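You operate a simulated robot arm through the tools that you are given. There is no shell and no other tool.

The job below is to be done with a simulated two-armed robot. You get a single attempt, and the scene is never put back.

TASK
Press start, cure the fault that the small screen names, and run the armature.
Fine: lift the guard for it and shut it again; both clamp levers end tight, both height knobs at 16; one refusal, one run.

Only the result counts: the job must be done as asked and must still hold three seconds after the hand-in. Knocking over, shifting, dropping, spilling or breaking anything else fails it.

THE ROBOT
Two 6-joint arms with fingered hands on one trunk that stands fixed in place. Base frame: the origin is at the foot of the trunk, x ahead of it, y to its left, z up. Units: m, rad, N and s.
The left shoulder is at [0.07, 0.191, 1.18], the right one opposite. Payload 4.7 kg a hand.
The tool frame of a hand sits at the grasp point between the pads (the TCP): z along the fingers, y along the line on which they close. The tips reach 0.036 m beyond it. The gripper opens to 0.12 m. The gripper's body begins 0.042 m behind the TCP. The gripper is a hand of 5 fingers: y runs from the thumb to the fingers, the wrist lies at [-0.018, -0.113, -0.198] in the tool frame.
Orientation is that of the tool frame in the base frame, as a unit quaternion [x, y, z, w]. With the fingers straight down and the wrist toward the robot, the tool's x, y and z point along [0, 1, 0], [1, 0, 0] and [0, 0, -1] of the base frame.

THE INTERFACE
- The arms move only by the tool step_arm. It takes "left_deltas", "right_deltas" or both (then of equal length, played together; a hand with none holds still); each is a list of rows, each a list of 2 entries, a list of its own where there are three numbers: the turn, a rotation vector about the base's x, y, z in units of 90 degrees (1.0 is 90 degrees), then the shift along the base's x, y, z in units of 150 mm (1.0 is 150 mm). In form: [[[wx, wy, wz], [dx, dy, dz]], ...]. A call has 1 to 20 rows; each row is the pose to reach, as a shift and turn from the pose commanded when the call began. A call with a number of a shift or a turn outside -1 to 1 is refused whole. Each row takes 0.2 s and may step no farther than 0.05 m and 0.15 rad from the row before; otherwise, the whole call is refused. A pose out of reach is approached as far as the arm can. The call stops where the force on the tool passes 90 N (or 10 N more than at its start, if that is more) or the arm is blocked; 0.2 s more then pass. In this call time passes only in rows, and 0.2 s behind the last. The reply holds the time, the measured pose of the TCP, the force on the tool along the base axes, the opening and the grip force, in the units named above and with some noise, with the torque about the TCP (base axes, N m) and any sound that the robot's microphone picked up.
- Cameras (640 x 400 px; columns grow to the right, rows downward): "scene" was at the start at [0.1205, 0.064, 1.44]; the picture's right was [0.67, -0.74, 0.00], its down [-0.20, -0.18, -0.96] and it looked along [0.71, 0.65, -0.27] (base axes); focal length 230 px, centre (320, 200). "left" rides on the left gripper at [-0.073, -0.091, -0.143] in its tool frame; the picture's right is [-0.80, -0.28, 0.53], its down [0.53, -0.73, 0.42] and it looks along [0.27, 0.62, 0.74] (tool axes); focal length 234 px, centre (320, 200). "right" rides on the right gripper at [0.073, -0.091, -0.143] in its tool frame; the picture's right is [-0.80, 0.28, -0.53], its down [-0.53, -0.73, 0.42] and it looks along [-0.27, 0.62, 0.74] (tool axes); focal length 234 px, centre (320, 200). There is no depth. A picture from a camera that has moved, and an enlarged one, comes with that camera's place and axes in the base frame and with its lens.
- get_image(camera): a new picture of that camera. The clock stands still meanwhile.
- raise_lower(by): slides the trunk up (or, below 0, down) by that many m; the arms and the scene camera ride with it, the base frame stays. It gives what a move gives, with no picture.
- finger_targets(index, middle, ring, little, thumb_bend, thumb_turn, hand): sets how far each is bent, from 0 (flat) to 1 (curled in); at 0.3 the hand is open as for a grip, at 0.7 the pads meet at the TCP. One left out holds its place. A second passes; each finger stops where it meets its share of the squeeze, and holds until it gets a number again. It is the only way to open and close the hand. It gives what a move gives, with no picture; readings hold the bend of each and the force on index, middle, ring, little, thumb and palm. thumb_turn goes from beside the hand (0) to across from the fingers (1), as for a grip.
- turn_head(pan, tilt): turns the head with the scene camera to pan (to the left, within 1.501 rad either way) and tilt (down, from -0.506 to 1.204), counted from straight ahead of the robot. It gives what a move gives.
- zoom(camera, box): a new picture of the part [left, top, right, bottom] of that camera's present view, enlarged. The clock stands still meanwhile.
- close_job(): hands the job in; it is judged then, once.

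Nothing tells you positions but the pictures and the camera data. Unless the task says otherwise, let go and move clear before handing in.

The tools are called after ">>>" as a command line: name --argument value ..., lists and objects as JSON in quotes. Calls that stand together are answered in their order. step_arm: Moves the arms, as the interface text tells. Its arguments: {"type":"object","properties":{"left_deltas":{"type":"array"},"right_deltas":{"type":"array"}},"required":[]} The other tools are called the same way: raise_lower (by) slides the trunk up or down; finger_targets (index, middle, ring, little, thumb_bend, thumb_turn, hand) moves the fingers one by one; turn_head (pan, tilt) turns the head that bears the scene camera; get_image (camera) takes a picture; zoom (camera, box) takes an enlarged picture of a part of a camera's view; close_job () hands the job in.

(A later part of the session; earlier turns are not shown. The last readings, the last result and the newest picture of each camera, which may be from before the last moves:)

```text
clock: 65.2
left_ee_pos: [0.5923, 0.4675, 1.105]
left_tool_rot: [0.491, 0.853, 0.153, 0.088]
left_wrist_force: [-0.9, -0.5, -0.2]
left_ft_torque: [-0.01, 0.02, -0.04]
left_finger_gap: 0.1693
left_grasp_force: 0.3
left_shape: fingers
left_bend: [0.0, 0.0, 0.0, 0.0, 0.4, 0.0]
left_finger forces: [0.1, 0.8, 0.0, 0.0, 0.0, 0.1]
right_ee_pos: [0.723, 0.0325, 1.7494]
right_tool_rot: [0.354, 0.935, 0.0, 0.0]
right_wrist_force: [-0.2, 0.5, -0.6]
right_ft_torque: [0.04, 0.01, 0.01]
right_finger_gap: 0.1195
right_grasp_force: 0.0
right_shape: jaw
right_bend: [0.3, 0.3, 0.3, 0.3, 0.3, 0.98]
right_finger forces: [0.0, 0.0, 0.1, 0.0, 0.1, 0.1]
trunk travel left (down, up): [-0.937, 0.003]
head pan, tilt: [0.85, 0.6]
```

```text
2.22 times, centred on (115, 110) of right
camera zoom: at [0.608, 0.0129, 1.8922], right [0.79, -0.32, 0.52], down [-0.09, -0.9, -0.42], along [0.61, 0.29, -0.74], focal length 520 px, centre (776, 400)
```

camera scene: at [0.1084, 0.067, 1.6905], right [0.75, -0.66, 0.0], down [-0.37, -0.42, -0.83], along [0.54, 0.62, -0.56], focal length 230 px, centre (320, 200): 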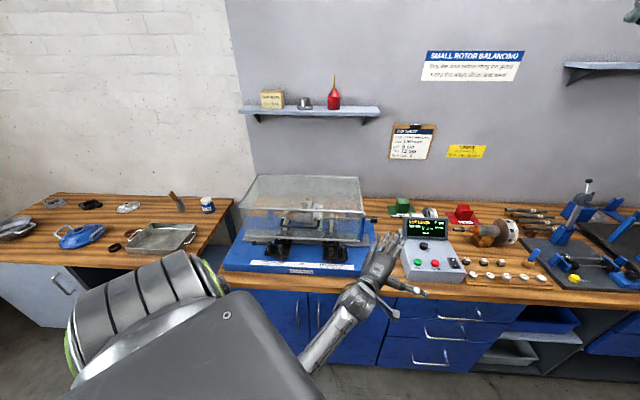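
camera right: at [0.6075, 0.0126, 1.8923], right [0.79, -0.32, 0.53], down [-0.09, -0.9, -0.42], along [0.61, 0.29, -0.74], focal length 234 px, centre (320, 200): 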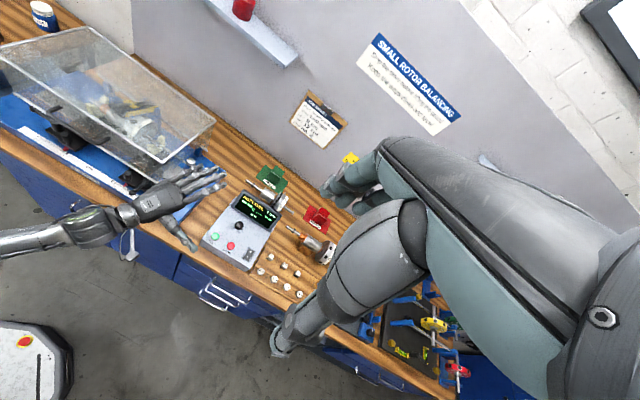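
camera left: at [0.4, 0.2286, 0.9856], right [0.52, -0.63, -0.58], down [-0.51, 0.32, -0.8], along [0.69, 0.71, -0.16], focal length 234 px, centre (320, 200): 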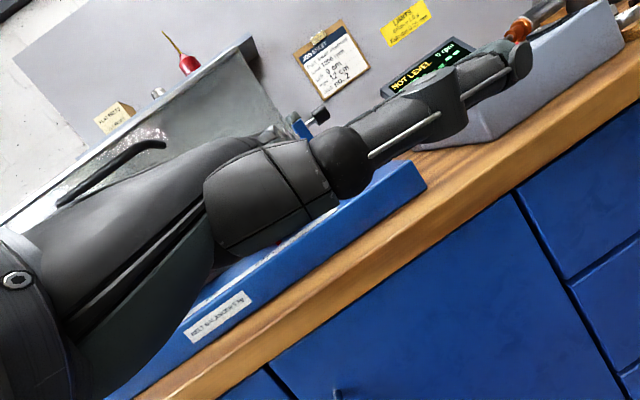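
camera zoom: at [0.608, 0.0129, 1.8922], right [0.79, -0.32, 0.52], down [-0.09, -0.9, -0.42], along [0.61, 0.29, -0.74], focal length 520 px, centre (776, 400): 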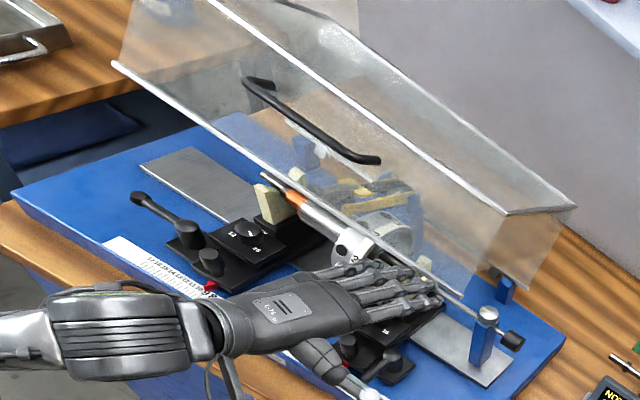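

The guard is about half open and very light. Continuing the push along the arc.

>>> step_arm --left_deltas '[[[-0.015, 0.026, 0], [0.07, 0.075, 0.19]], [[-0.03, 0.052, 0], [0.14, 0.15, 0.38]], [[-0.044, 0.077, 0], [0.215, 0.224, 0.557]], [[-0.05, 0.087, 0], [0.35, 0.36, 0.7]], [[-0.0555, 0.0962, 0], [0.49, 0.5, 0.82]]]'

>>> zoom --camera "scene" --box '[220, 120, 400, 280]'

>>> zoom --camera "right" --box '[0, 0, 230, 200]'

```text
clock: 66.4
left_ee_pos: [0.6697, 0.5441, 1.228]
left_tool_rot: [0.496, 0.864, 0.078, 0.045]
left_wrist_force: [0.3, 0.9, -0.4]
left_ft_torque: [-0.02, 0.02, 0.0]
left_finger_gap: 0.1695
left_grasp_force: 0.1
left_shape: fingers
left_bend: [0.0, 0.0, 0.0, 0.0, 0.4, 0.0]
left_finger forces: [0.0, 0.0, 0.0, 0.0, 0.0, 0.1]
right_ee_pos: [0.7256, 0.0327, 1.7471]
right_tool_rot: [0.353, 0.935, -0.001, 0.0]
right_wrist_force: [1.1, 0.3, 0.7]
right_ft_torque: [-0.01, 0.02, 0.02]
right_finger_gap: 0.1199
right_grasp_force: 0.0
right_shape: jaw
right_bend: [0.3, 0.3, 0.3, 0.3, 0.3, 0.98]
right_finger forces: [0.0, 0.1, 0.0, 0.0, 0.0, 0.1]
trunk travel left (down, up): [-0.937, 0.003]
head pan, tilt: [0.85, 0.6]
```

```text
2.50 times, centred on (310, 200) of scene
camera zoom: at [0.1114, 0.0685, 1.6901], right [0.75, -0.66, 0.0], down [-0.37, -0.43, -0.82], along [0.54, 0.62, -0.57], focal length 575 px, centre (345, 200)
```

zoom: 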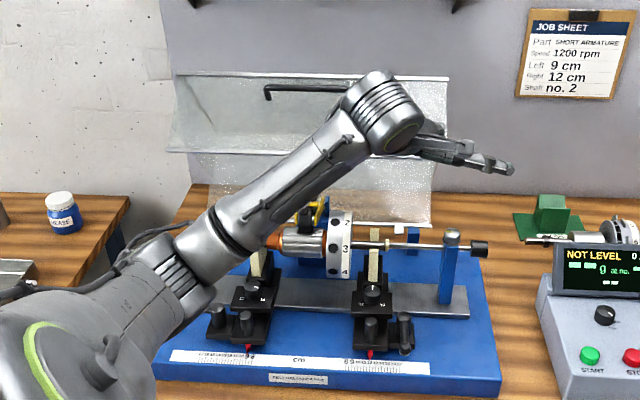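

```text
2.00 times, centred on (115, 100) of right
camera zoom: at [0.6095, 0.0137, 1.8916], right [0.79, -0.32, 0.52], down [-0.09, -0.9, -0.42], along [0.61, 0.29, -0.74], focal length 468 px, centre (730, 400)
```

zoom: 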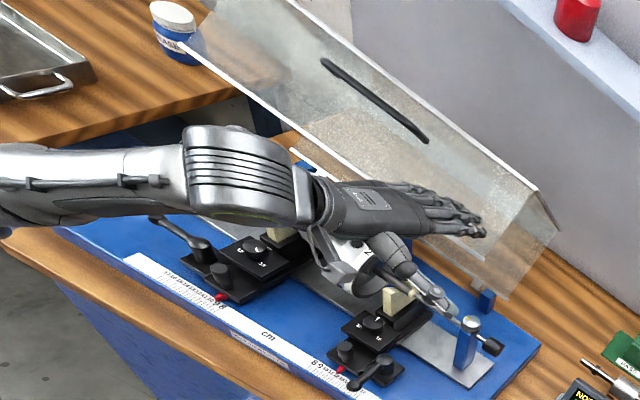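

The guard stands open and the fingers no longer touch it, so it seems to hold by itself. I'll withdraw the hand straight back toward the robot and check it stays.

>>> step_arm --left_deltas '[[[0, 0, 0], [-0.15, -0.2, 0.05]], [[0, 0, 0], [-0.3, -0.4, 0.05]], [[0, 0, 0], [-0.4, -0.6, 0.05]], [[0, 0, 0], [-0.4, -0.8, 0.05]], [[0, 0, 0], [-0.3, -1.0, 0.05]]]'

>>> get_image --camera "scene"

>>> get_image --camera "right"

```text
clock: 67.6
left_ee_pos: [0.6243, 0.3925, 1.236]
left_tool_rot: [0.495, 0.864, 0.08, 0.044]
left_wrist_force: [-1.1, 0.2, 0.4]
left_ft_torque: [0.05, 0.03, 0.01]
left_finger_gap: 0.1693
left_grasp_force: 0.0
left_shape: fingers
left_bend: [0.0, 0.0, 0.0, 0.0, 0.4, 0.0]
left_finger forces: [0.0, 0.0, 0.0, 0.1, 0.0, 0.0]
right_ee_pos: [0.7248, 0.028, 1.7479]
right_tool_rot: [0.354, 0.935, 0.0, -0.002]
right_wrist_force: [0.0, -0.2, -0.3]
right_ft_torque: [0.04, 0.04, 0.01]
right_finger_gap: 0.1197
right_grasp_force: 0.1
right_shape: jaw
right_bend: [0.3, 0.3, 0.3, 0.3, 0.3, 0.98]
right_finger forces: [0.1, 0.0, 0.1, 0.1, 0.0, 0.0]
trunk travel left (down, up): [-0.937, 0.003]
head pan, tilt: [0.85, 0.6]
```

```text
taken
camera scene: at [0.1116, 0.0646, 1.6904], right [0.75, -0.66, 0.0], down [-0.37, -0.42, -0.83], along [0.54, 0.62, -0.56], focal length 230 px, centre (320, 200)
```

scene: 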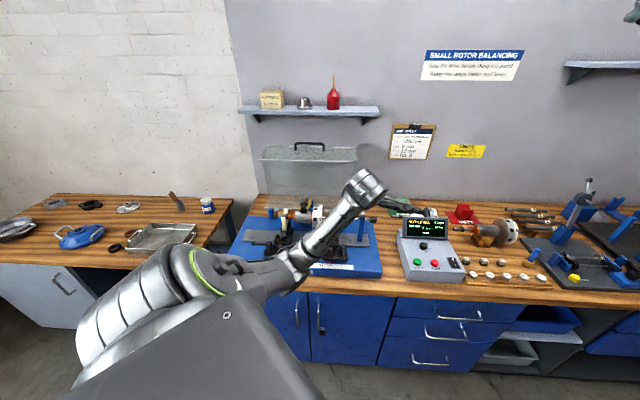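

```text
taken
camera right: at [0.6099, 0.0093, 1.8915], right [0.79, -0.32, 0.52], down [-0.09, -0.9, -0.43], along [0.61, 0.29, -0.74], focal length 234 px, centre (320, 200)
```

right: 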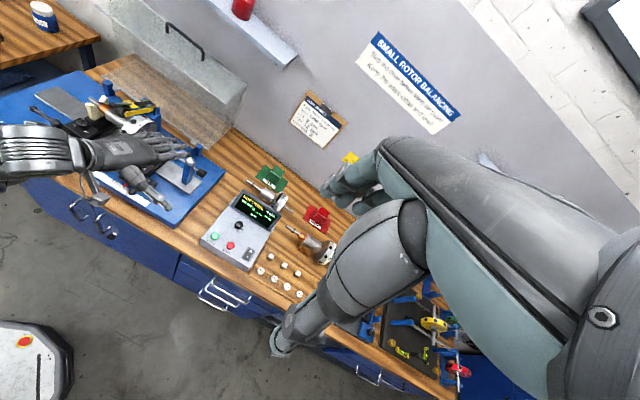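

The guard has swung fully open and stays there. Now I'll move the left hand aside and measure the right knob accurately from both cameras.

>>> step_arm --left_deltas '[[[0, 0, 0], [0.2, -0.25, 0]], [[0, 0, 0], [0.4, -0.5, 0]], [[0, 0, 0], [0.6, -0.75, 0]], [[0, 0, 0], [0.8, -1.0, 0]]]'

>>> step_arm --left_deltas '[[[0, 0, 0], [0.1, -0.25, 0]], [[0, 0, 0], [0.2, -0.5, 0]], [[0, 0, 0], [0.3, -0.75, 0]], [[0, 0, 0], [0.3, -0.9, 0]]]'

>>> zoom --camera "scene" --box '[220, 130, 400, 280]'

>>> zoom --camera "right" --box '[0, 60, 240, 220]'

```text
clock: 68.6
left_ee_pos: [0.7402, 0.2408, 1.2372]
left_tool_rot: [0.496, 0.864, 0.078, 0.044]
left_wrist_force: [0.2, -0.1, -0.3]
left_ft_torque: [0.04, 0.02, -0.02]
left_finger_gap: 0.1692
left_grasp_force: 0.0
left_shape: fingers
left_bend: [0.0, 0.0, 0.0, 0.0, 0.4, 0.0]
left_finger forces: [0.0, 0.0, 0.0, 0.0, 0.0, 0.1]
right_ee_pos: [0.7234, 0.0311, 1.7488]
right_tool_rot: [0.353, 0.936, 0.001, -0.001]
right_wrist_force: [0.9, 0.2, -0.6]
right_ft_torque: [0.04, 0.0, 0.01]
right_finger_gap: 0.1197
right_grasp_force: 0.1
right_shape: jaw
right_bend: [0.3, 0.3, 0.3, 0.3, 0.3, 0.98]
right_finger forces: [0.0, 0.0, 0.0, 0.1, 0.0, 0.1]
trunk travel left (down, up): [-0.937, 0.003]
head pan, tilt: [0.85, 0.6]
```

```text
clock: 69.6
left_ee_pos: [0.7887, 0.1071, 1.2374]
left_tool_rot: [0.496, 0.864, 0.079, 0.045]
left_wrist_force: [-0.7, 0.2, 0.3]
left_ft_torque: [0.02, 0.01, 0.01]
left_finger_gap: 0.1693
left_grasp_force: 0.0
left_shape: fingers
left_bend: [0.0, 0.0, 0.0, 0.0, 0.4, 0.0]
left_finger forces: [0.0, 0.0, 0.1, 0.1, 0.0, 0.1]
right_ee_pos: [0.7222, 0.0322, 1.7482]
right_tool_rot: [0.354, 0.935, 0.0, 0.0]
right_wrist_force: [0.5, -0.3, -0.6]
right_ft_torque: [0.01, 0.0, -0.02]
right_finger_gap: 0.1195
right_grasp_force: 0.1
right_shape: jaw
right_bend: [0.3, 0.3, 0.3, 0.3, 0.3, 0.98]
right_finger forces: [0.0, 0.0, 0.0, 0.1, 0.0, 0.0]
trunk travel left (down, up): [-0.937, 0.003]
head pan, tilt: [0.85, 0.6]
```

```text
2.67 times, centred on (310, 205) of scene
camera zoom: at [0.1095, 0.0669, 1.6904], right [0.75, -0.66, 0.0], down [-0.37, -0.42, -0.83], along [0.54, 0.62, -0.56], focal length 614 px, centre (347, 187)
```

zoom: 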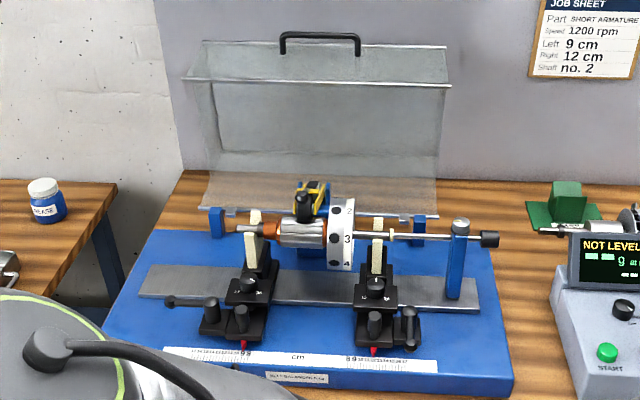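

```text
2.50 times, centred on (120, 140) of right
camera zoom: at [0.6072, 0.012, 1.8924], right [0.79, -0.32, 0.52], down [-0.08, -0.9, -0.42], along [0.61, 0.29, -0.74], focal length 585 px, centre (820, 350)
```

zoom: 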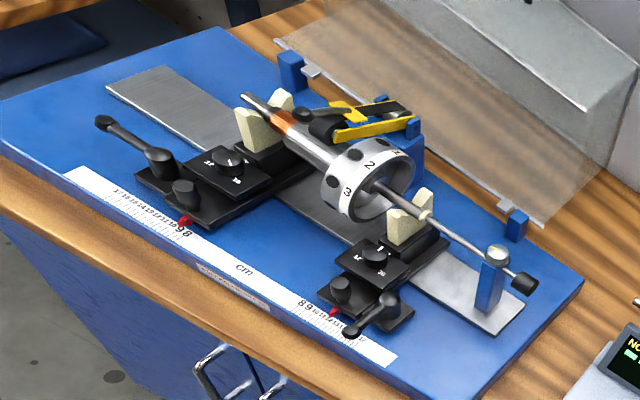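

Clear view now: each stand has a knob on a plate in front of the V-block. Zooming for exact positions.

>>> zoom --camera "scene" --box '[305, 185, 365, 235]'

>>> zoom --camera "right" --box '[110, 125, 190, 205]'

>>> zoom --camera "scene" --box '[260, 180, 320, 235]'

>>> zoom --camera "right" --box '[30, 90, 120, 160]'

```text
8.00 times, centred on (335, 210) of scene
camera zoom: at [0.1095, 0.0669, 1.6904], right [0.75, -0.66, 0.0], down [-0.37, -0.42, -0.83], along [0.54, 0.62, -0.56], focal length 1841 px, centre (200, 120)
```

zoom: 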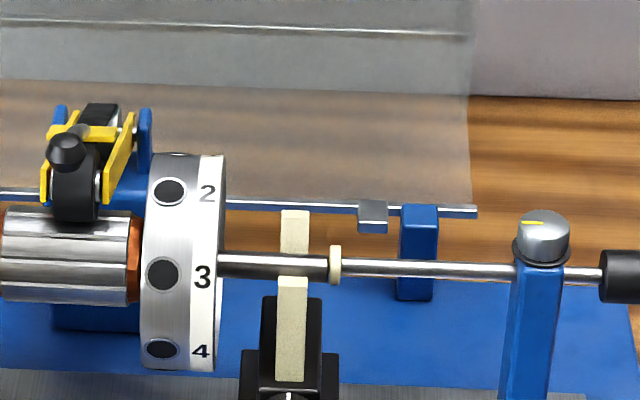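

```text
5.00 times, centred on (150, 165) of right
camera zoom: at [0.6072, 0.012, 1.8924], right [0.79, -0.32, 0.52], down [-0.08, -0.9, -0.42], along [0.61, 0.29, -0.74], focal length 1171 px, centre (1170, 375)
```

zoom: 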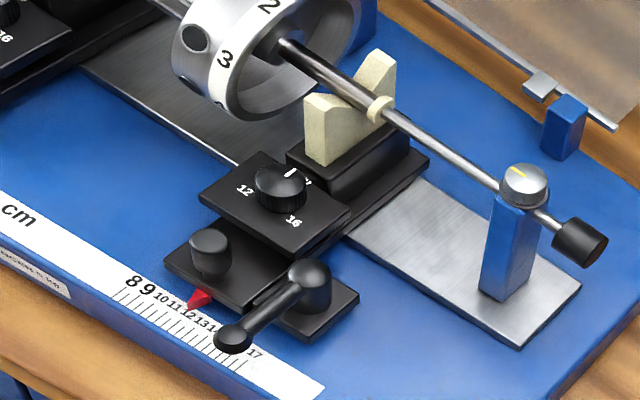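

```text
7.27 times, centred on (290, 208) of scene
camera zoom: at [0.1095, 0.0669, 1.6904], right [0.75, -0.66, 0.0], down [-0.37, -0.42, -0.83], along [0.54, 0.62, -0.56], focal length 1674 px, centre (538, 146)
```

zoom: 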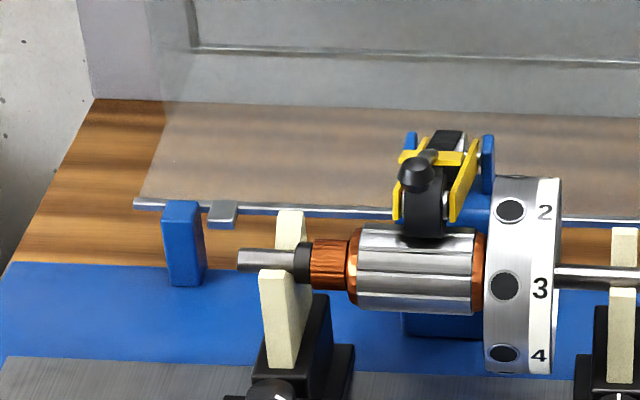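

```text
5.71 times, centred on (75, 125) of right
camera zoom: at [0.6072, 0.012, 1.8924], right [0.79, -0.32, 0.52], down [-0.08, -0.9, -0.42], along [0.61, 0.29, -0.74], focal length 1338 px, centre (1720, 629)
```

zoom: 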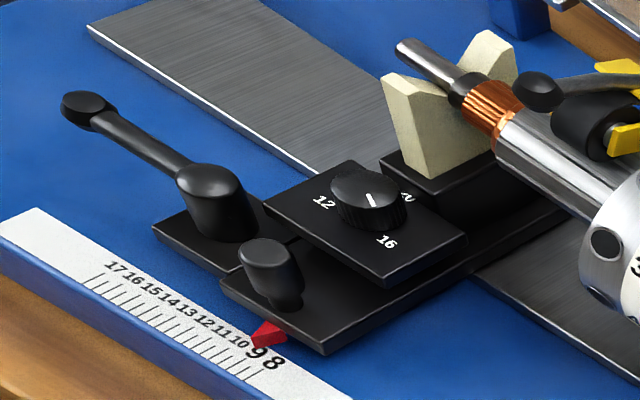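

Scale around each knob reads 12 (left-front), 16 (right-front), 20 (back). The left knob points at 16; the right knob points at the back, near 20. So the right knob must turn about 125° clockwise (seen from above) to 16. There's no room behind the knob, so I'll pinch it from left and right, with the wrist to the right. First I re-orient the left hand in free space.

>>> step_arm --left_deltas '[[[-0.0185, 0.032, 0.08], [-0.2, 0.2, 0.05]], [[-0.0185, 0.032, 0.16], [-0.4, 0.4, 0.1]], [[-0.0185, 0.032, 0.24], [-0.6, 0.6, 0.1]], [[-0.0185, 0.032, 0.32], [-0.75, 0.8, 0.1]], [[-0.0185, 0.032, 0.4], [-0.87, 0.95, 0.1]]]'

>>> finger_targets --hand "left" --index 0.5 --middle 1 --ring 1 --little 1 --thumb_bend 0.5 --thumb_turn 1

```text
clock: 70.8
left_ee_pos: [0.6627, 0.2346, 1.2005]
left_tool_rot: [0.212, 0.974, 0.082, 0.016]
left_wrist_force: [-0.1, 0.3, 0.1]
left_ft_torque: [0.03, 0.0, 0.02]
left_finger_gap: 0.1694
left_grasp_force: 0.2
left_shape: fingers
left_bend: [0.0, 0.0, 0.0, 0.0, 0.4, 0.0]
left_finger forces: [0.0, 0.1, 0.0, 0.0, 0.1, 0.0]
left hand out of reach, approached as far as the arm can: row 3, 4, 5
right_ee_pos: [0.7232, 0.032, 1.7488]
right_tool_rot: [0.354, 0.935, 0.0, -0.001]
right_wrist_force: [-0.4, -0.1, 0.0]
right_ft_torque: [0.02, -0.08, 0.02]
right_finger_gap: 0.1197
right_grasp_force: 0.1
right_shape: jaw
right_bend: [0.3, 0.3, 0.3, 0.3, 0.3, 0.98]
right_finger forces: [0.0, 0.1, 0.0, 0.0, 0.0, 0.0]
trunk travel left (down, up): [-0.937, 0.003]
head pan, tilt: [0.85, 0.6]
```

```text
clock: 71.8
left_ee_pos: [0.6641, 0.2326, 1.2004]
left_tool_rot: [0.213, 0.973, 0.082, 0.017]
left_wrist_force: [-0.4, 0.1, 0.7]
left_ft_torque: [0.03, -0.01, 0.0]
left_finger_gap: 0.0636
left_grasp_force: 0.1
left_shape: fingers
left_bend: [0.5, 1.0, 1.0, 1.0, 0.5, 1.0]
left_finger forces: [0.0, 0.0, 0.0, 0.0, 0.0, 0.0]
right_ee_pos: [0.7237, 0.032, 1.7479]
right_tool_rot: [0.353, 0.936, 0.0, -0.001]
right_wrist_force: [-0.2, -0.1, 1.1]
right_ft_torque: [-0.05, -0.03, 0.0]
right_finger_gap: 0.1198
right_grasp_force: 0.2
right_shape: jaw
right_bend: [0.3, 0.3, 0.3, 0.3, 0.3, 0.98]
right_finger forces: [0.0, 0.0, 0.0, 0.0, 0.0, 0.0]
trunk travel left (down, up): [-0.937, 0.003]
head pan, tilt: [0.85, 0.6]
```

Pinch gap is 64 mm, fine for the 29 mm knob. Now I rotate the hand so it closes left–right, tilted slightly so its body leans to the front, lowering to the right of the stand.

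>>> step_arm --left_deltas '[[[-0.0074, -0.0304, 0.0864], [0.0, 0.1, -0.1]], [[-0.0147, -0.0609, 0.1729], [0.0, 0.2, -0.2]], [[-0.0221, -0.0913, 0.2593], [0.0, 0.35, -0.35]], [[-0.0295, -0.1218, 0.3458], [0.0, 0.5, -0.5]], [[-0.0368, -0.1522, 0.4322], [0.0, 0.65, -0.65]], [[-0.0442, -0.1826, 0.5186], [0.0, 0.8, -0.8]], [[-0.0515, -0.2131, 0.6051], [0.0, 0.9, -0.9]], [[-0.0589, -0.2435, 0.6915], [0.0, 1.0, -0.93]]]'

>>> get_image --camera "scene"

>>> zoom --camera "right" --box '[60, 90, 260, 230]'

```text
clock: 73.6
left_ee_pos: [0.6967, 0.3933, 1.0132]
left_tool_rot: [-0.34, 0.926, 0.05, 0.155]
left_wrist_force: [-0.8, -0.8, -0.1]
left_ft_torque: [0.0, 0.06, 0.01]
left_finger_gap: 0.0635
left_grasp_force: 0.0
left_shape: fingers
left_bend: [0.5, 1.0, 1.0, 1.0, 0.5, 1.0]
left_finger forces: [0.1, 0.1, 0.0, 0.0, 0.0, 0.0]
left hand out of reach, approached as far as the arm can: row 1, 2, 3, 4, 5, 6, 7, 8
right_ee_pos: [0.7245, 0.032, 1.7491]
right_tool_rot: [0.354, 0.935, -0.002, 0.0]
right_wrist_force: [-0.1, 0.6, 0.3]
right_ft_torque: [-0.04, -0.03, -0.04]
right_finger_gap: 0.1197
right_grasp_force: 0.0
right_shape: jaw
right_bend: [0.3, 0.3, 0.3, 0.3, 0.3, 0.98]
right_finger forces: [0.0, 0.0, 0.0, 0.0, 0.0, 0.1]
trunk travel left (down, up): [-0.937, 0.003]
head pan, tilt: [0.85, 0.6]
```

```text
taken
camera scene: at [0.1106, 0.0683, 1.6902], right [0.75, -0.66, 0.0], down [-0.37, -0.42, -0.82], along [0.54, 0.62, -0.57], focal length 230 px, centre (320, 200)
```

scene: 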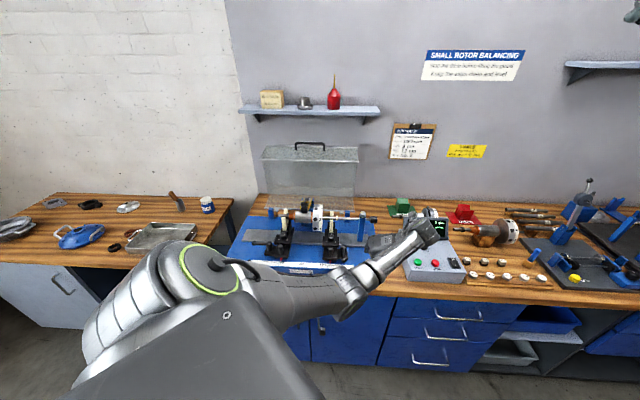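

```text
2.86 times, centred on (160, 160) of right
camera zoom: at [0.6085, 0.0134, 1.892], right [0.79, -0.32, 0.52], down [-0.09, -0.9, -0.42], along [0.61, 0.29, -0.74], focal length 669 px, centre (777, 314)
```

zoom: 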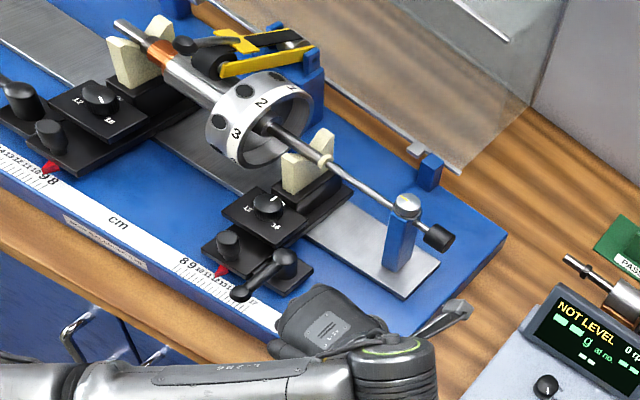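

Orientation reached. I'll move the hand toward the knob, rising slightly so the fingertips pass above the lever and knob, and check.

>>> step_arm --left_deltas '[[[0, 0, 0], [0.0, 0.2, 0.1]], [[0, 0, 0], [0.0, 0.4, 0.2]], [[0, 0, 0], [-0.12, 0.65, 0.25]], [[0, 0, 0], [-0.25, 0.9, 0.27]]]'

>>> zoom --camera "right" --box '[60, 90, 260, 230]'

>>> zoom --camera "scene" --box '[260, 170, 440, 290]'

```text
clock: 74.6
left_ee_pos: [0.6666, 0.5346, 1.0438]
left_tool_rot: [-0.34, 0.926, 0.05, 0.157]
left_wrist_force: [0.7, 0.4, 0.4]
left_ft_torque: [-0.01, -0.01, -0.03]
left_finger_gap: 0.0633
left_grasp_force: 0.0
left_shape: fingers
left_bend: [0.5, 1.0, 1.0, 1.0, 0.5, 1.0]
left_finger forces: [0.1, 0.0, 0.0, 0.0, 0.0, 0.1]
left hand out of reach, approached as far as the arm can: row 1, 2, 3, 4
right_ee_pos: [0.7211, 0.0338, 1.7499]
right_tool_rot: [0.353, 0.936, 0.0, 0.001]
right_wrist_force: [0.3, 0.7, 0.6]
right_ft_torque: [-0.04, 0.02, -0.04]
right_finger_gap: 0.1198
right_grasp_force: 0.0
right_shape: jaw
right_bend: [0.3, 0.3, 0.3, 0.3, 0.3, 0.98]
right_finger forces: [0.1, 0.0, 0.1, 0.1, 0.0, 0.0]
trunk travel left (down, up): [-0.937, 0.003]
head pan, tilt: [0.85, 0.6]
```

```text
2.86 times, centred on (160, 160) of right
camera zoom: at [0.6054, 0.0153, 1.8931], right [0.79, -0.32, 0.53], down [-0.08, -0.9, -0.42], along [0.61, 0.29, -0.74], focal length 669 px, centre (777, 314)
```

zoom: 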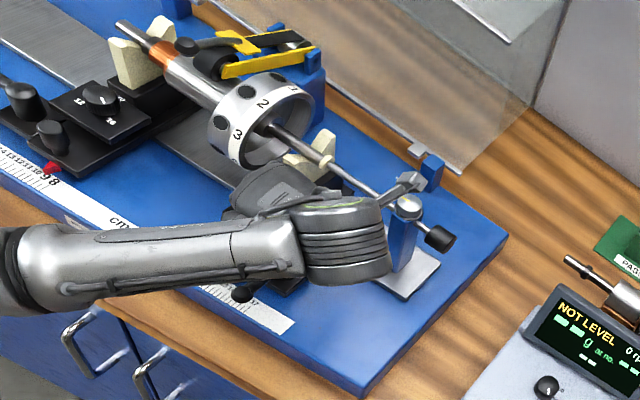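

```text
3.33 times, centred on (350, 230) of scene
camera zoom: at [0.1081, 0.07, 1.6904], right [0.75, -0.66, 0.0], down [-0.37, -0.43, -0.82], along [0.55, 0.62, -0.57], focal length 767 px, centre (220, 100)
```

zoom: 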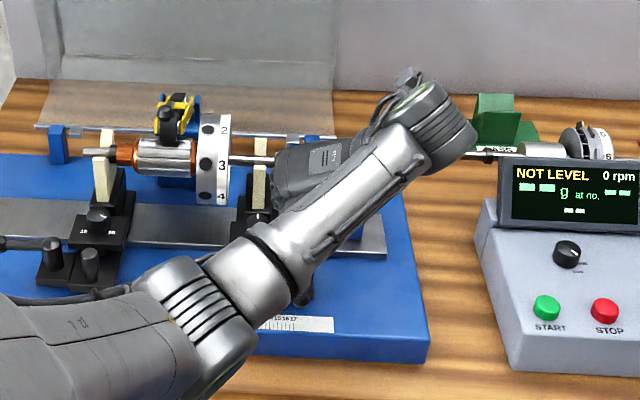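

The hand is just right of the knob. Checking the hand's own camera.

>>> get_image --camera "left"

```text
taken
camera left: at [0.7408, 0.4815, 1.205], right [0.89, 0.38, -0.23], down [0.2, -0.8, -0.56], along [-0.4, 0.46, -0.79], focal length 234 px, centre (320, 200)
```

left: 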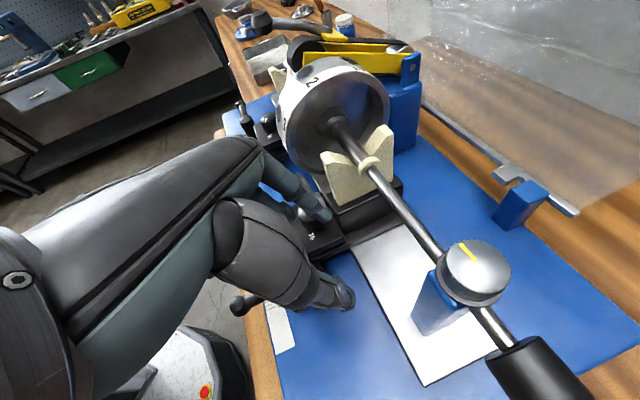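

I can see the V-block and end stop well; the knob is just behind the index tip. Moving left 64 mm so the knob lies between index and thumb.

>>> step_arm --left_deltas '[[[0, 0, 0], [-0.1, 0.1, 0.02]], [[0, 0, 0], [-0.2, 0.2, 0.02]], [[0, 0, 0], [-0.301, 0.301, 0.02]]]'

>>> get_image --camera "left"

>>> zoom --camera "left" --box '[240, 130, 440, 330]'

```text
clock: 75.4
left_ee_pos: [0.6325, 0.5797, 1.0398]
left_tool_rot: [-0.339, 0.926, 0.05, 0.157]
left_wrist_force: [5.4, -4.5, -1.5]
left_ft_torque: [0.08, 0.06, -0.12]
left_finger_gap: 0.058
left_grasp_force: 2.8
left_shape: fingers
left_bend: [0.54, 1.0, 1.0, 1.0, 0.5, 1.0]
left_finger forces: [5.9, 0.1, 0.0, 0.1, 0.0, 0.0]
left hand out of reach, approached as far as the arm can: row 1, 2, 3
right_ee_pos: [0.7241, 0.0287, 1.7492]
right_tool_rot: [0.355, 0.935, 0.0, -0.001]
right_wrist_force: [0.0, -0.2, -0.3]
right_ft_torque: [0.08, 0.0, 0.0]
right_finger_gap: 0.1198
right_grasp_force: 0.0
right_shape: jaw
right_bend: [0.3, 0.3, 0.3, 0.3, 0.3, 0.98]
right_finger forces: [0.0, 0.1, 0.1, 0.0, 0.0, 0.0]
trunk travel left (down, up): [-0.937, 0.003]
head pan, tilt: [0.85, 0.6]
```

```text
taken
camera left: at [0.7052, 0.5265, 1.2008], right [0.89, 0.38, -0.23], down [0.2, -0.8, -0.56], along [-0.4, 0.46, -0.79], focal length 234 px, centre (320, 200)
```

left: 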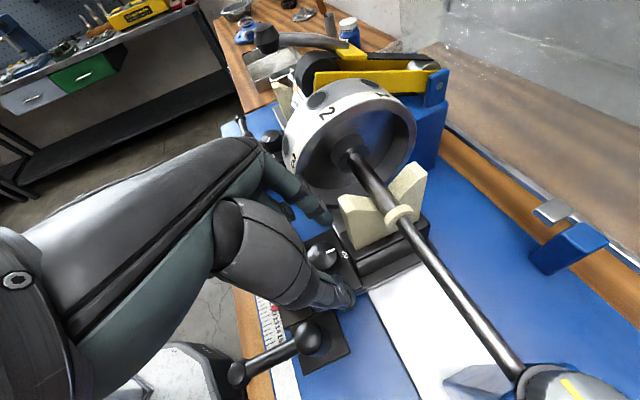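

```text
2.00 times, centred on (340, 230) of left
camera zoom: at [0.7052, 0.5265, 1.2008], right [0.89, 0.38, -0.23], down [0.2, -0.8, -0.56], along [-0.4, 0.46, -0.79], focal length 468 px, centre (280, 140)
```

zoom: 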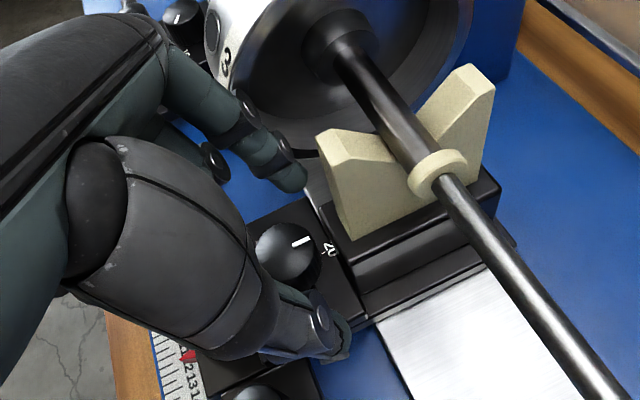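

Excellent view: the knob lies between index and thumb, pointer at 20 as read. But the index is brushing the rotor disc on the left (6 N). I'll back off slightly to the right and front, then close the index a little.

>>> step_arm --left_deltas '[[[0, 0, 0], [0.0, -0.1, 0]], [[0, 0, 0], [-0.02, -0.12, 0]]]'

>>> finger_targets --hand "left" --index 0.58 --thumb_bend 0.5

>>> zoom --camera "left" --box '[240, 130, 440, 330]'

```text
clock: 76.0
left_ee_pos: [0.6322, 0.5691, 1.0316]
left_tool_rot: [-0.339, 0.926, 0.051, 0.156]
left_wrist_force: [-0.7, -0.4, 0.3]
left_ft_torque: [-0.02, 0.02, -0.02]
left_finger_gap: 0.0632
left_grasp_force: 0.0
left_shape: fingers
left_bend: [0.5, 1.0, 1.0, 1.0, 0.5, 1.0]
left_finger forces: [0.1, 0.1, 0.1, 0.0, 0.0, 0.1]
left hand out of reach, approached as far as the arm can: row 1, 2
right_ee_pos: [0.7224, 0.0312, 1.7482]
right_tool_rot: [0.353, 0.935, 0.0, 0.0]
right_wrist_force: [0.9, -0.4, -0.8]
right_ft_torque: [0.03, 0.04, -0.02]
right_finger_gap: 0.1196
right_grasp_force: 0.2
right_shape: jaw
right_bend: [0.3, 0.3, 0.3, 0.3, 0.3, 0.98]
right_finger forces: [0.0, 0.0, 0.0, 0.0, 0.0, 0.0]
trunk travel left (down, up): [-0.937, 0.003]
head pan, tilt: [0.85, 0.6]
```

```text
clock: 77.0
left_ee_pos: [0.6324, 0.5688, 1.0336]
left_tool_rot: [-0.34, 0.926, 0.05, 0.157]
left_wrist_force: [-0.3, 0.2, -0.3]
left_ft_torque: [-0.01, 0.0, 0.04]
left_finger_gap: 0.0525
left_grasp_force: 0.0
left_shape: fingers
left_bend: [0.57, 1.0, 1.0, 1.0, 0.5, 1.0]
left_finger forces: [0.0, 0.0, 0.0, 0.0, 0.1, 0.0]
right_ee_pos: [0.7235, 0.0321, 1.7482]
right_tool_rot: [0.353, 0.936, 0.0, 0.001]
right_wrist_force: [0.4, -0.3, -0.4]
right_ft_torque: [0.01, 0.02, 0.07]
right_finger_gap: 0.1198
right_grasp_force: 0.0
right_shape: jaw
right_bend: [0.3, 0.3, 0.3, 0.3, 0.3, 0.98]
right_finger forces: [0.0, 0.0, 0.1, 0.0, 0.1, 0.1]
trunk travel left (down, up): [-0.937, 0.003]
head pan, tilt: [0.85, 0.6]
```

```text
2.00 times, centred on (340, 230) of left
camera zoom: at [0.7057, 0.5156, 1.1932], right [0.89, 0.38, -0.23], down [0.2, -0.8, -0.56], along [-0.4, 0.46, -0.79], focal length 468 px, centre (280, 140)
```

zoom: 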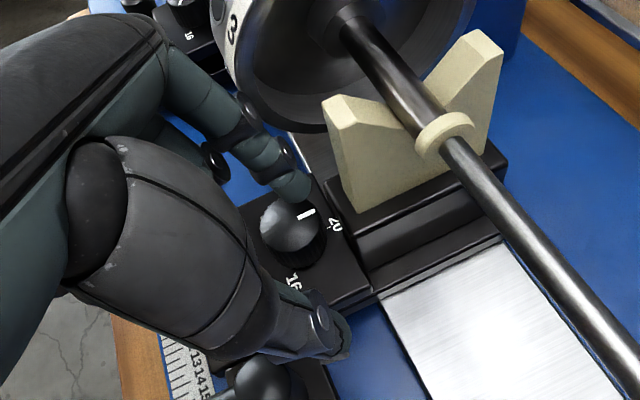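

Index and thumb need to shift about 12 mm left relative to the knob. I'll tilt the hand a bit more (eases reach), raise slightly, shift left, then look again before lowering.

>>> step_arm --left_deltas '[[[0.0315, -0.0315, 0], [0.0, 0.0, 0.07]], [[0.0629, -0.0629, 0], [-0.03, 0.02, 0.08]], [[0.0629, -0.0629, 0], [-0.077, 0.035, 0.08]]]'

>>> zoom --camera "left" --box '[240, 130, 440, 330]'

```text
clock: 77.8
left_ee_pos: [0.6212, 0.5753, 1.0442]
left_tool_rot: [-0.335, 0.913, 0.08, 0.219]
left_wrist_force: [-0.3, 0.8, -0.2]
left_ft_torque: [-0.01, -0.03, -0.02]
left_finger_gap: 0.053
left_grasp_force: 0.1
left_shape: fingers
left_bend: [0.57, 1.0, 1.0, 1.0, 0.5, 1.0]
left_finger forces: [0.0, 0.0, 0.0, 0.0, 0.0, 0.0]
right_ee_pos: [0.7217, 0.0331, 1.7488]
right_tool_rot: [0.353, 0.936, 0.0, 0.0]
right_wrist_force: [-1.4, 0.0, -0.4]
right_ft_torque: [-0.02, 0.0, 0.02]
right_finger_gap: 0.1199
right_grasp_force: 0.0
right_shape: jaw
right_bend: [0.3, 0.3, 0.3, 0.3, 0.3, 0.98]
right_finger forces: [0.0, 0.0, 0.0, 0.0, 0.1, 0.1]
trunk travel left (down, up): [-0.937, 0.003]
head pan, tilt: [0.85, 0.6]
```

```text
2.00 times, centred on (340, 230) of left
camera zoom: at [0.6786, 0.505, 1.2061], right [0.91, 0.4, -0.11], down [0.26, -0.74, -0.62], along [-0.33, 0.54, -0.78], focal length 468 px, centre (280, 140)
```

zoom: 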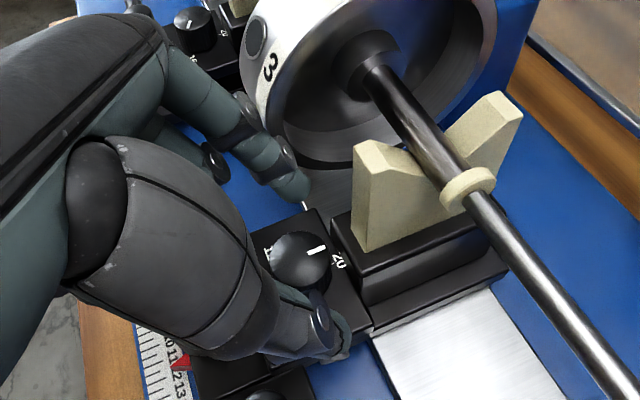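

Well aligned now: knob between the fingers at [0.628, 0.589]. I'll shift 5 mm left and lower around the knob.

>>> step_arm --left_deltas '[[[0, 0, 0], [-0.023, 0.023, 0]], [[0, 0, 0], [-0.023, 0.023, -0.08]], [[0, 0, 0], [-0.023, 0.023, -0.16]]]'

>>> zoom --camera "left" --box '[240, 130, 440, 330]'

```text
clock: 78.6
left_ee_pos: [0.6173, 0.5787, 1.0203]
left_tool_rot: [-0.334, 0.914, 0.079, 0.218]
left_wrist_force: [1.6, -0.6, 0.0]
left_ft_torque: [0.02, 0.01, 0.02]
left_finger_gap: 0.0525
left_grasp_force: 0.0
left_shape: fingers
left_bend: [0.57, 1.0, 1.0, 1.0, 0.5, 1.0]
left_finger forces: [0.1, 0.0, 0.1, 0.0, 0.0, 0.0]
right_ee_pos: [0.7228, 0.032, 1.7478]
right_tool_rot: [0.354, 0.935, 0.0, 0.0]
right_wrist_force: [0.3, -0.1, -0.1]
right_ft_torque: [0.03, -0.01, 0.03]
right_finger_gap: 0.1196
right_grasp_force: 0.0
right_shape: jaw
right_bend: [0.3, 0.3, 0.3, 0.3, 0.3, 0.98]
right_finger forces: [0.0, 0.0, 0.0, 0.0, 0.0, 0.0]
trunk travel left (down, up): [-0.937, 0.003]
head pan, tilt: [0.85, 0.6]
```

```text
2.00 times, centred on (340, 230) of left
camera zoom: at [0.6763, 0.5087, 1.1808], right [0.91, 0.4, -0.11], down [0.26, -0.74, -0.62], along [-0.33, 0.54, -0.78], focal length 468 px, centre (280, 140)
```

zoom: 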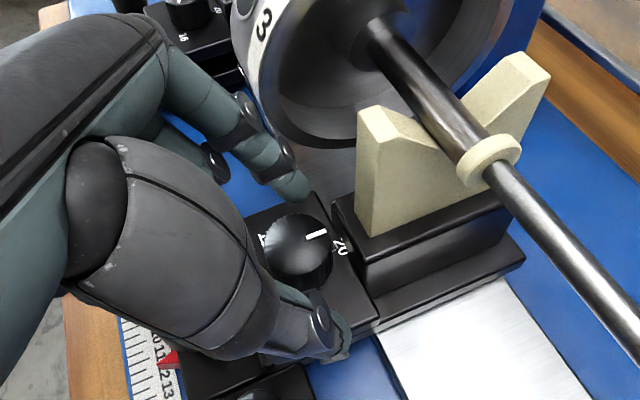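

Fingers straddle the knob. A 5 mm trim to the front, then close index and thumb on it.

>>> step_arm --left_deltas '[[[0, 0, 0], [-0.025, -0.025, -0.01]]]'

>>> finger_targets --hand "left" --index 0.75 --thumb_bend 0.75

>>> zoom --camera "left" --box '[240, 130, 440, 330]'

```text
clock: 79.0
left_ee_pos: [0.6141, 0.5739, 1.0199]
left_tool_rot: [-0.334, 0.914, 0.079, 0.218]
left_wrist_force: [0.8, 0.4, -0.4]
left_ft_torque: [0.0, 0.01, -0.01]
left_finger_gap: 0.0527
left_grasp_force: 0.2
left_shape: fingers
left_bend: [0.57, 1.0, 1.0, 1.0, 0.5, 1.0]
left_finger forces: [0.1, 0.0, 0.0, 0.1, 0.1, 0.0]
right_ee_pos: [0.7225, 0.0314, 1.7485]
right_tool_rot: [0.354, 0.935, -0.001, 0.001]
right_wrist_force: [0.4, 0.2, 0.0]
right_ft_torque: [0.0, -0.01, -0.01]
right_finger_gap: 0.1197
right_grasp_force: 0.2
right_shape: jaw
right_bend: [0.3, 0.3, 0.3, 0.3, 0.3, 0.98]
right_finger forces: [0.0, 0.0, 0.0, 0.1, 0.0, 0.1]
trunk travel left (down, up): [-0.937, 0.003]
head pan, tilt: [0.85, 0.6]
```

```text
clock: 80.0
left_ee_pos: [0.6153, 0.5739, 1.0189]
left_tool_rot: [-0.335, 0.913, 0.079, 0.218]
left_wrist_force: [1.2, -2.2, -3.0]
left_ft_torque: [-0.07, 0.02, 0.01]
left_finger_gap: 0.0266
left_grasp_force: 11.8
left_shape: fingers
left_bend: [0.6, 1.0, 1.0, 1.0, 0.66, 1.0]
left_finger forces: [11.7, 0.0, 0.1, 0.1, 12.2, 0.0]
right_ee_pos: [0.7237, 0.0329, 1.7483]
right_tool_rot: [0.354, 0.935, 0.0, 0.0]
right_wrist_force: [0.3, 0.5, -0.9]
right_ft_torque: [0.01, -0.02, 0.0]
right_finger_gap: 0.1193
right_grasp_force: 0.1
right_shape: jaw
right_bend: [0.3, 0.3, 0.3, 0.3, 0.3, 0.98]
right_finger forces: [0.1, 0.0, 0.1, 0.0, 0.1, 0.1]
trunk travel left (down, up): [-0.937, 0.003]
head pan, tilt: [0.85, 0.6]
```

```text
2.00 times, centred on (340, 230) of left
camera zoom: at [0.6729, 0.5047, 1.1793], right [0.91, 0.4, -0.11], down [0.26, -0.74, -0.62], along [-0.33, 0.53, -0.78], focal length 468 px, centre (280, 140)
```

zoom: 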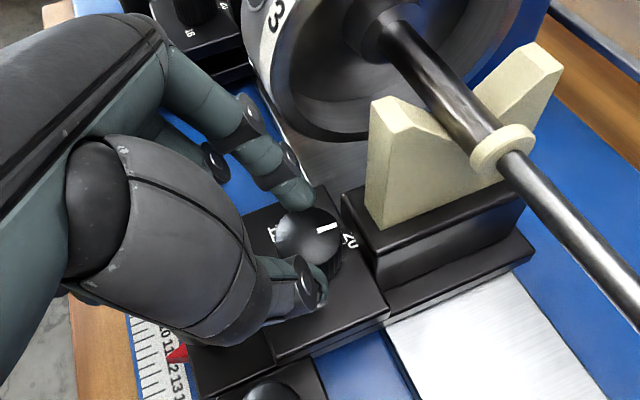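

The knob is gripped with about 12 N each side. Now a test turn of 15° clockwise about the knob axis.

>>> step_arm --left_deltas '[[[0, 0, -0.083], [-0.009, 0.012, 0]], [[0, 0, -0.167], [-0.021, 0.026, 0]]]'

>>> zoom --camera "left" --box '[240, 130, 440, 330]'

```text
clock: 80.6
left_ee_pos: [0.6122, 0.5781, 1.0188]
left_tool_rot: [-0.211, 0.95, 0.049, 0.226]
left_wrist_force: [2.4, -1.9, -4.2]
left_ft_torque: [-0.06, -0.07, 0.01]
left_finger_gap: 0.026
left_grasp_force: 12.1
left_shape: fingers
left_bend: [0.6, 1.0, 1.0, 1.0, 0.66, 1.0]
left_finger forces: [13.1, 0.0, 0.0, 0.0, 12.5, 0.0]
right_ee_pos: [0.7246, 0.0325, 1.7496]
right_tool_rot: [0.354, 0.935, -0.001, -0.001]
right_wrist_force: [-1.0, -0.3, 0.2]
right_ft_torque: [-0.02, -0.01, -0.01]
right_finger_gap: 0.1196
right_grasp_force: 0.1
right_shape: jaw
right_bend: [0.3, 0.3, 0.3, 0.3, 0.3, 0.98]
right_finger forces: [0.0, 0.0, 0.0, 0.1, 0.0, 0.0]
trunk travel left (down, up): [-0.937, 0.003]
head pan, tilt: [0.85, 0.6]
```

```text
2.00 times, centred on (340, 230) of left
camera zoom: at [0.6489, 0.4961, 1.1794], right [0.98, 0.15, -0.11], down [0.05, -0.78, -0.62], along [-0.18, 0.6, -0.78], focal length 468 px, centre (280, 140)
```

zoom: 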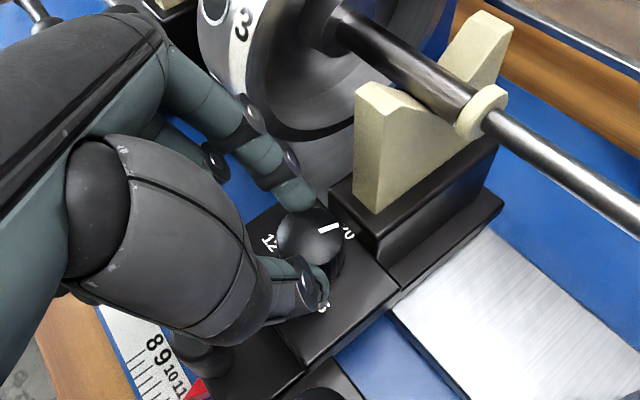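

The knob turns with the hand. Continue another 20° in this grip.

>>> step_arm --left_deltas '[[[0, 0, -0.075], [-0.007, 0.014, 0]], [[0, 0, -0.15], [-0.012, 0.028, 0]], [[0, 0, -0.222], [-0.016, 0.042, 0]]]'

>>> zoom --camera "left" --box '[240, 130, 440, 330]'

```text
clock: 81.4
left_ee_pos: [0.6065, 0.5837, 1.0181]
left_tool_rot: [-0.043, 0.972, 0.01, 0.231]
left_wrist_force: [-4.7, -8.8, -5.4]
left_ft_torque: [0.24, -0.18, 0.36]
left_finger_gap: 0.0249
left_grasp_force: 21.1
left_shape: fingers
left_bend: [0.61, 1.0, 1.0, 1.0, 0.66, 1.0]
left_finger forces: [30.0, 0.0, 0.0, 0.0, 11.8, 0.1]
right_ee_pos: [0.7229, 0.0306, 1.7485]
right_tool_rot: [0.354, 0.935, 0.001, 0.0]
right_wrist_force: [-0.5, 0.7, 0.3]
right_ft_torque: [-0.01, -0.01, -0.01]
right_finger_gap: 0.1198
right_grasp_force: 0.1
right_shape: jaw
right_bend: [0.3, 0.3, 0.3, 0.3, 0.3, 0.98]
right_finger forces: [0.0, 0.1, 0.1, 0.1, 0.0, 0.0]
trunk travel left (down, up): [-0.937, 0.003]
head pan, tilt: [0.85, 0.6]
```

```text
2.00 times, centred on (340, 230) of left
camera zoom: at [0.6145, 0.4932, 1.18], right [0.98, -0.19, -0.11], down [-0.22, -0.76, -0.62], along [0.04, 0.63, -0.78], focal length 468 px, centre (280, 140)
```

zoom: 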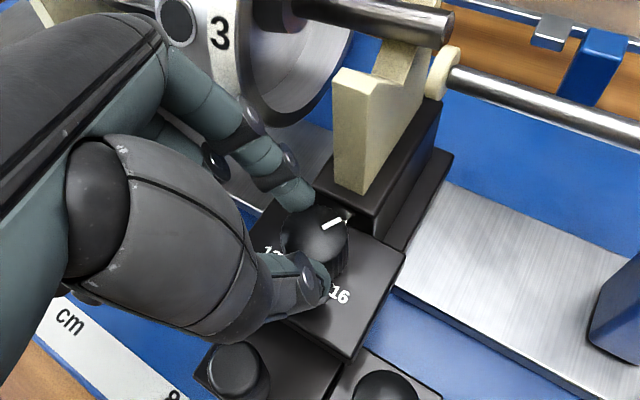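

The index has now reached the V-block holder corner (30 N), so this stroke ends here after about 35°. I'll release gently, swing the hand back, and re-grip.

>>> finger_targets --hand "left" --index 0.6 --thumb_bend 0.52

>>> zoom --camera "left" --box '[240, 130, 440, 330]'

```text
clock: 82.4
left_ee_pos: [0.6077, 0.586, 1.0194]
left_tool_rot: [-0.045, 0.972, 0.011, 0.232]
left_wrist_force: [-4.6, -4.2, -0.9]
left_ft_torque: [0.11, -0.05, 0.22]
left_finger_gap: 0.0437
left_grasp_force: 4.4
left_shape: fingers
left_bend: [0.61, 1.0, 1.0, 1.0, 0.52, 1.0]
left_finger forces: [8.7, 0.2, 0.0, 0.1, 0.1, 0.0]
right_ee_pos: [0.7231, 0.0314, 1.7489]
right_tool_rot: [0.353, 0.936, -0.001, 0.0]
right_wrist_force: [0.5, -0.4, 0.1]
right_ft_torque: [0.02, -0.03, 0.0]
right_finger_gap: 0.1198
right_grasp_force: 0.1
right_shape: jaw
right_bend: [0.3, 0.3, 0.3, 0.3, 0.3, 0.98]
right_finger forces: [0.1, 0.0, 0.0, 0.0, 0.1, 0.1]
trunk travel left (down, up): [-0.937, 0.003]
head pan, tilt: [0.85, 0.6]
```

```text
2.00 times, centred on (340, 230) of left
camera zoom: at [0.6145, 0.4937, 1.1804], right [0.98, -0.19, -0.11], down [-0.22, -0.76, -0.62], along [0.04, 0.63, -0.78], focal length 468 px, centre (280, 140)
```

zoom: 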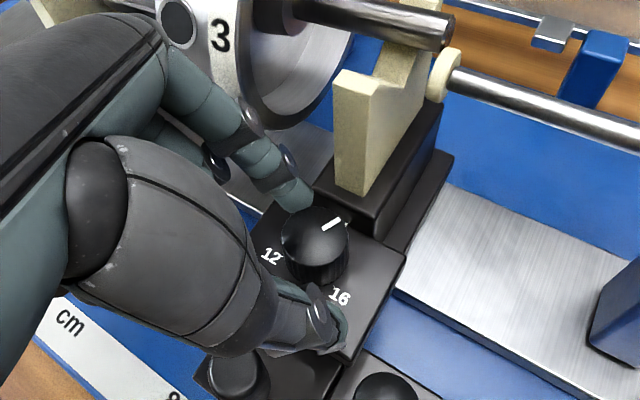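

Released. I'll lift off, rotate the hand back 35°, and come down around the knob again at the same grasp pose.

>>> step_arm --left_deltas '[[[0, 0, 0], [-0.015, -0.015, 0.06]], [[0, 0, 0], [-0.015, -0.015, 0.17]], [[0, 0, 0.08], [-0.005, -0.03, 0.17]], [[0, 0, 0.16], [0.01, -0.04, 0.17]], [[0, 0, 0.24], [0.025, -0.055, 0.17]], [[0, 0, 0.32], [0.04, -0.07, 0.17]], [[0, 0, 0.389], [0.055, -0.077, 0.17]]]'

>>> zoom --camera "left" --box '[240, 130, 440, 330]'

```text
clock: 84.0
left_ee_pos: [0.6181, 0.5732, 1.045]
left_tool_rot: [-0.335, 0.913, 0.08, 0.218]
left_wrist_force: [0.3, -1.1, -0.4]
left_ft_torque: [-0.01, 0.0, -0.01]
left_finger_gap: 0.0441
left_grasp_force: 0.0
left_shape: fingers
left_bend: [0.6, 1.0, 1.0, 1.0, 0.52, 1.0]
left_finger forces: [0.1, 0.0, 0.1, 0.0, 0.1, 0.0]
right_ee_pos: [0.724, 0.032, 1.7483]
right_tool_rot: [0.353, 0.936, -0.001, -0.001]
right_wrist_force: [0.0, -1.0, -0.2]
right_ft_torque: [0.01, 0.03, 0.0]
right_finger_gap: 0.1194
right_grasp_force: 0.1
right_shape: jaw
right_bend: [0.3, 0.3, 0.3, 0.3, 0.3, 0.98]
right_finger forces: [0.0, 0.0, 0.0, 0.1, 0.0, 0.0]
trunk travel left (down, up): [-0.937, 0.003]
head pan, tilt: [0.85, 0.6]
```

```text
2.00 times, centred on (340, 230) of left
camera zoom: at [0.6762, 0.5034, 1.2056], right [0.91, 0.4, -0.11], down [0.26, -0.74, -0.62], along [-0.33, 0.54, -0.78], focal length 468 px, centre (280, 140)
```

zoom: 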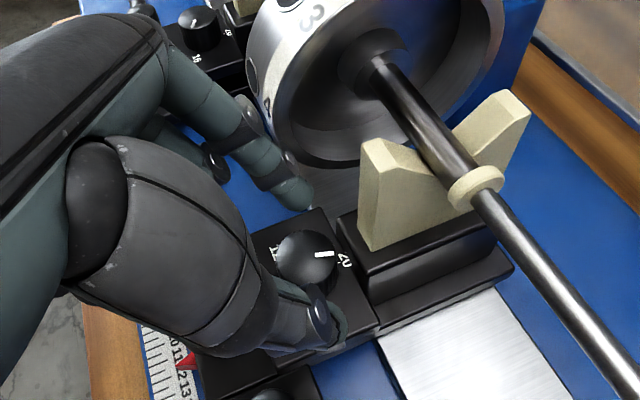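

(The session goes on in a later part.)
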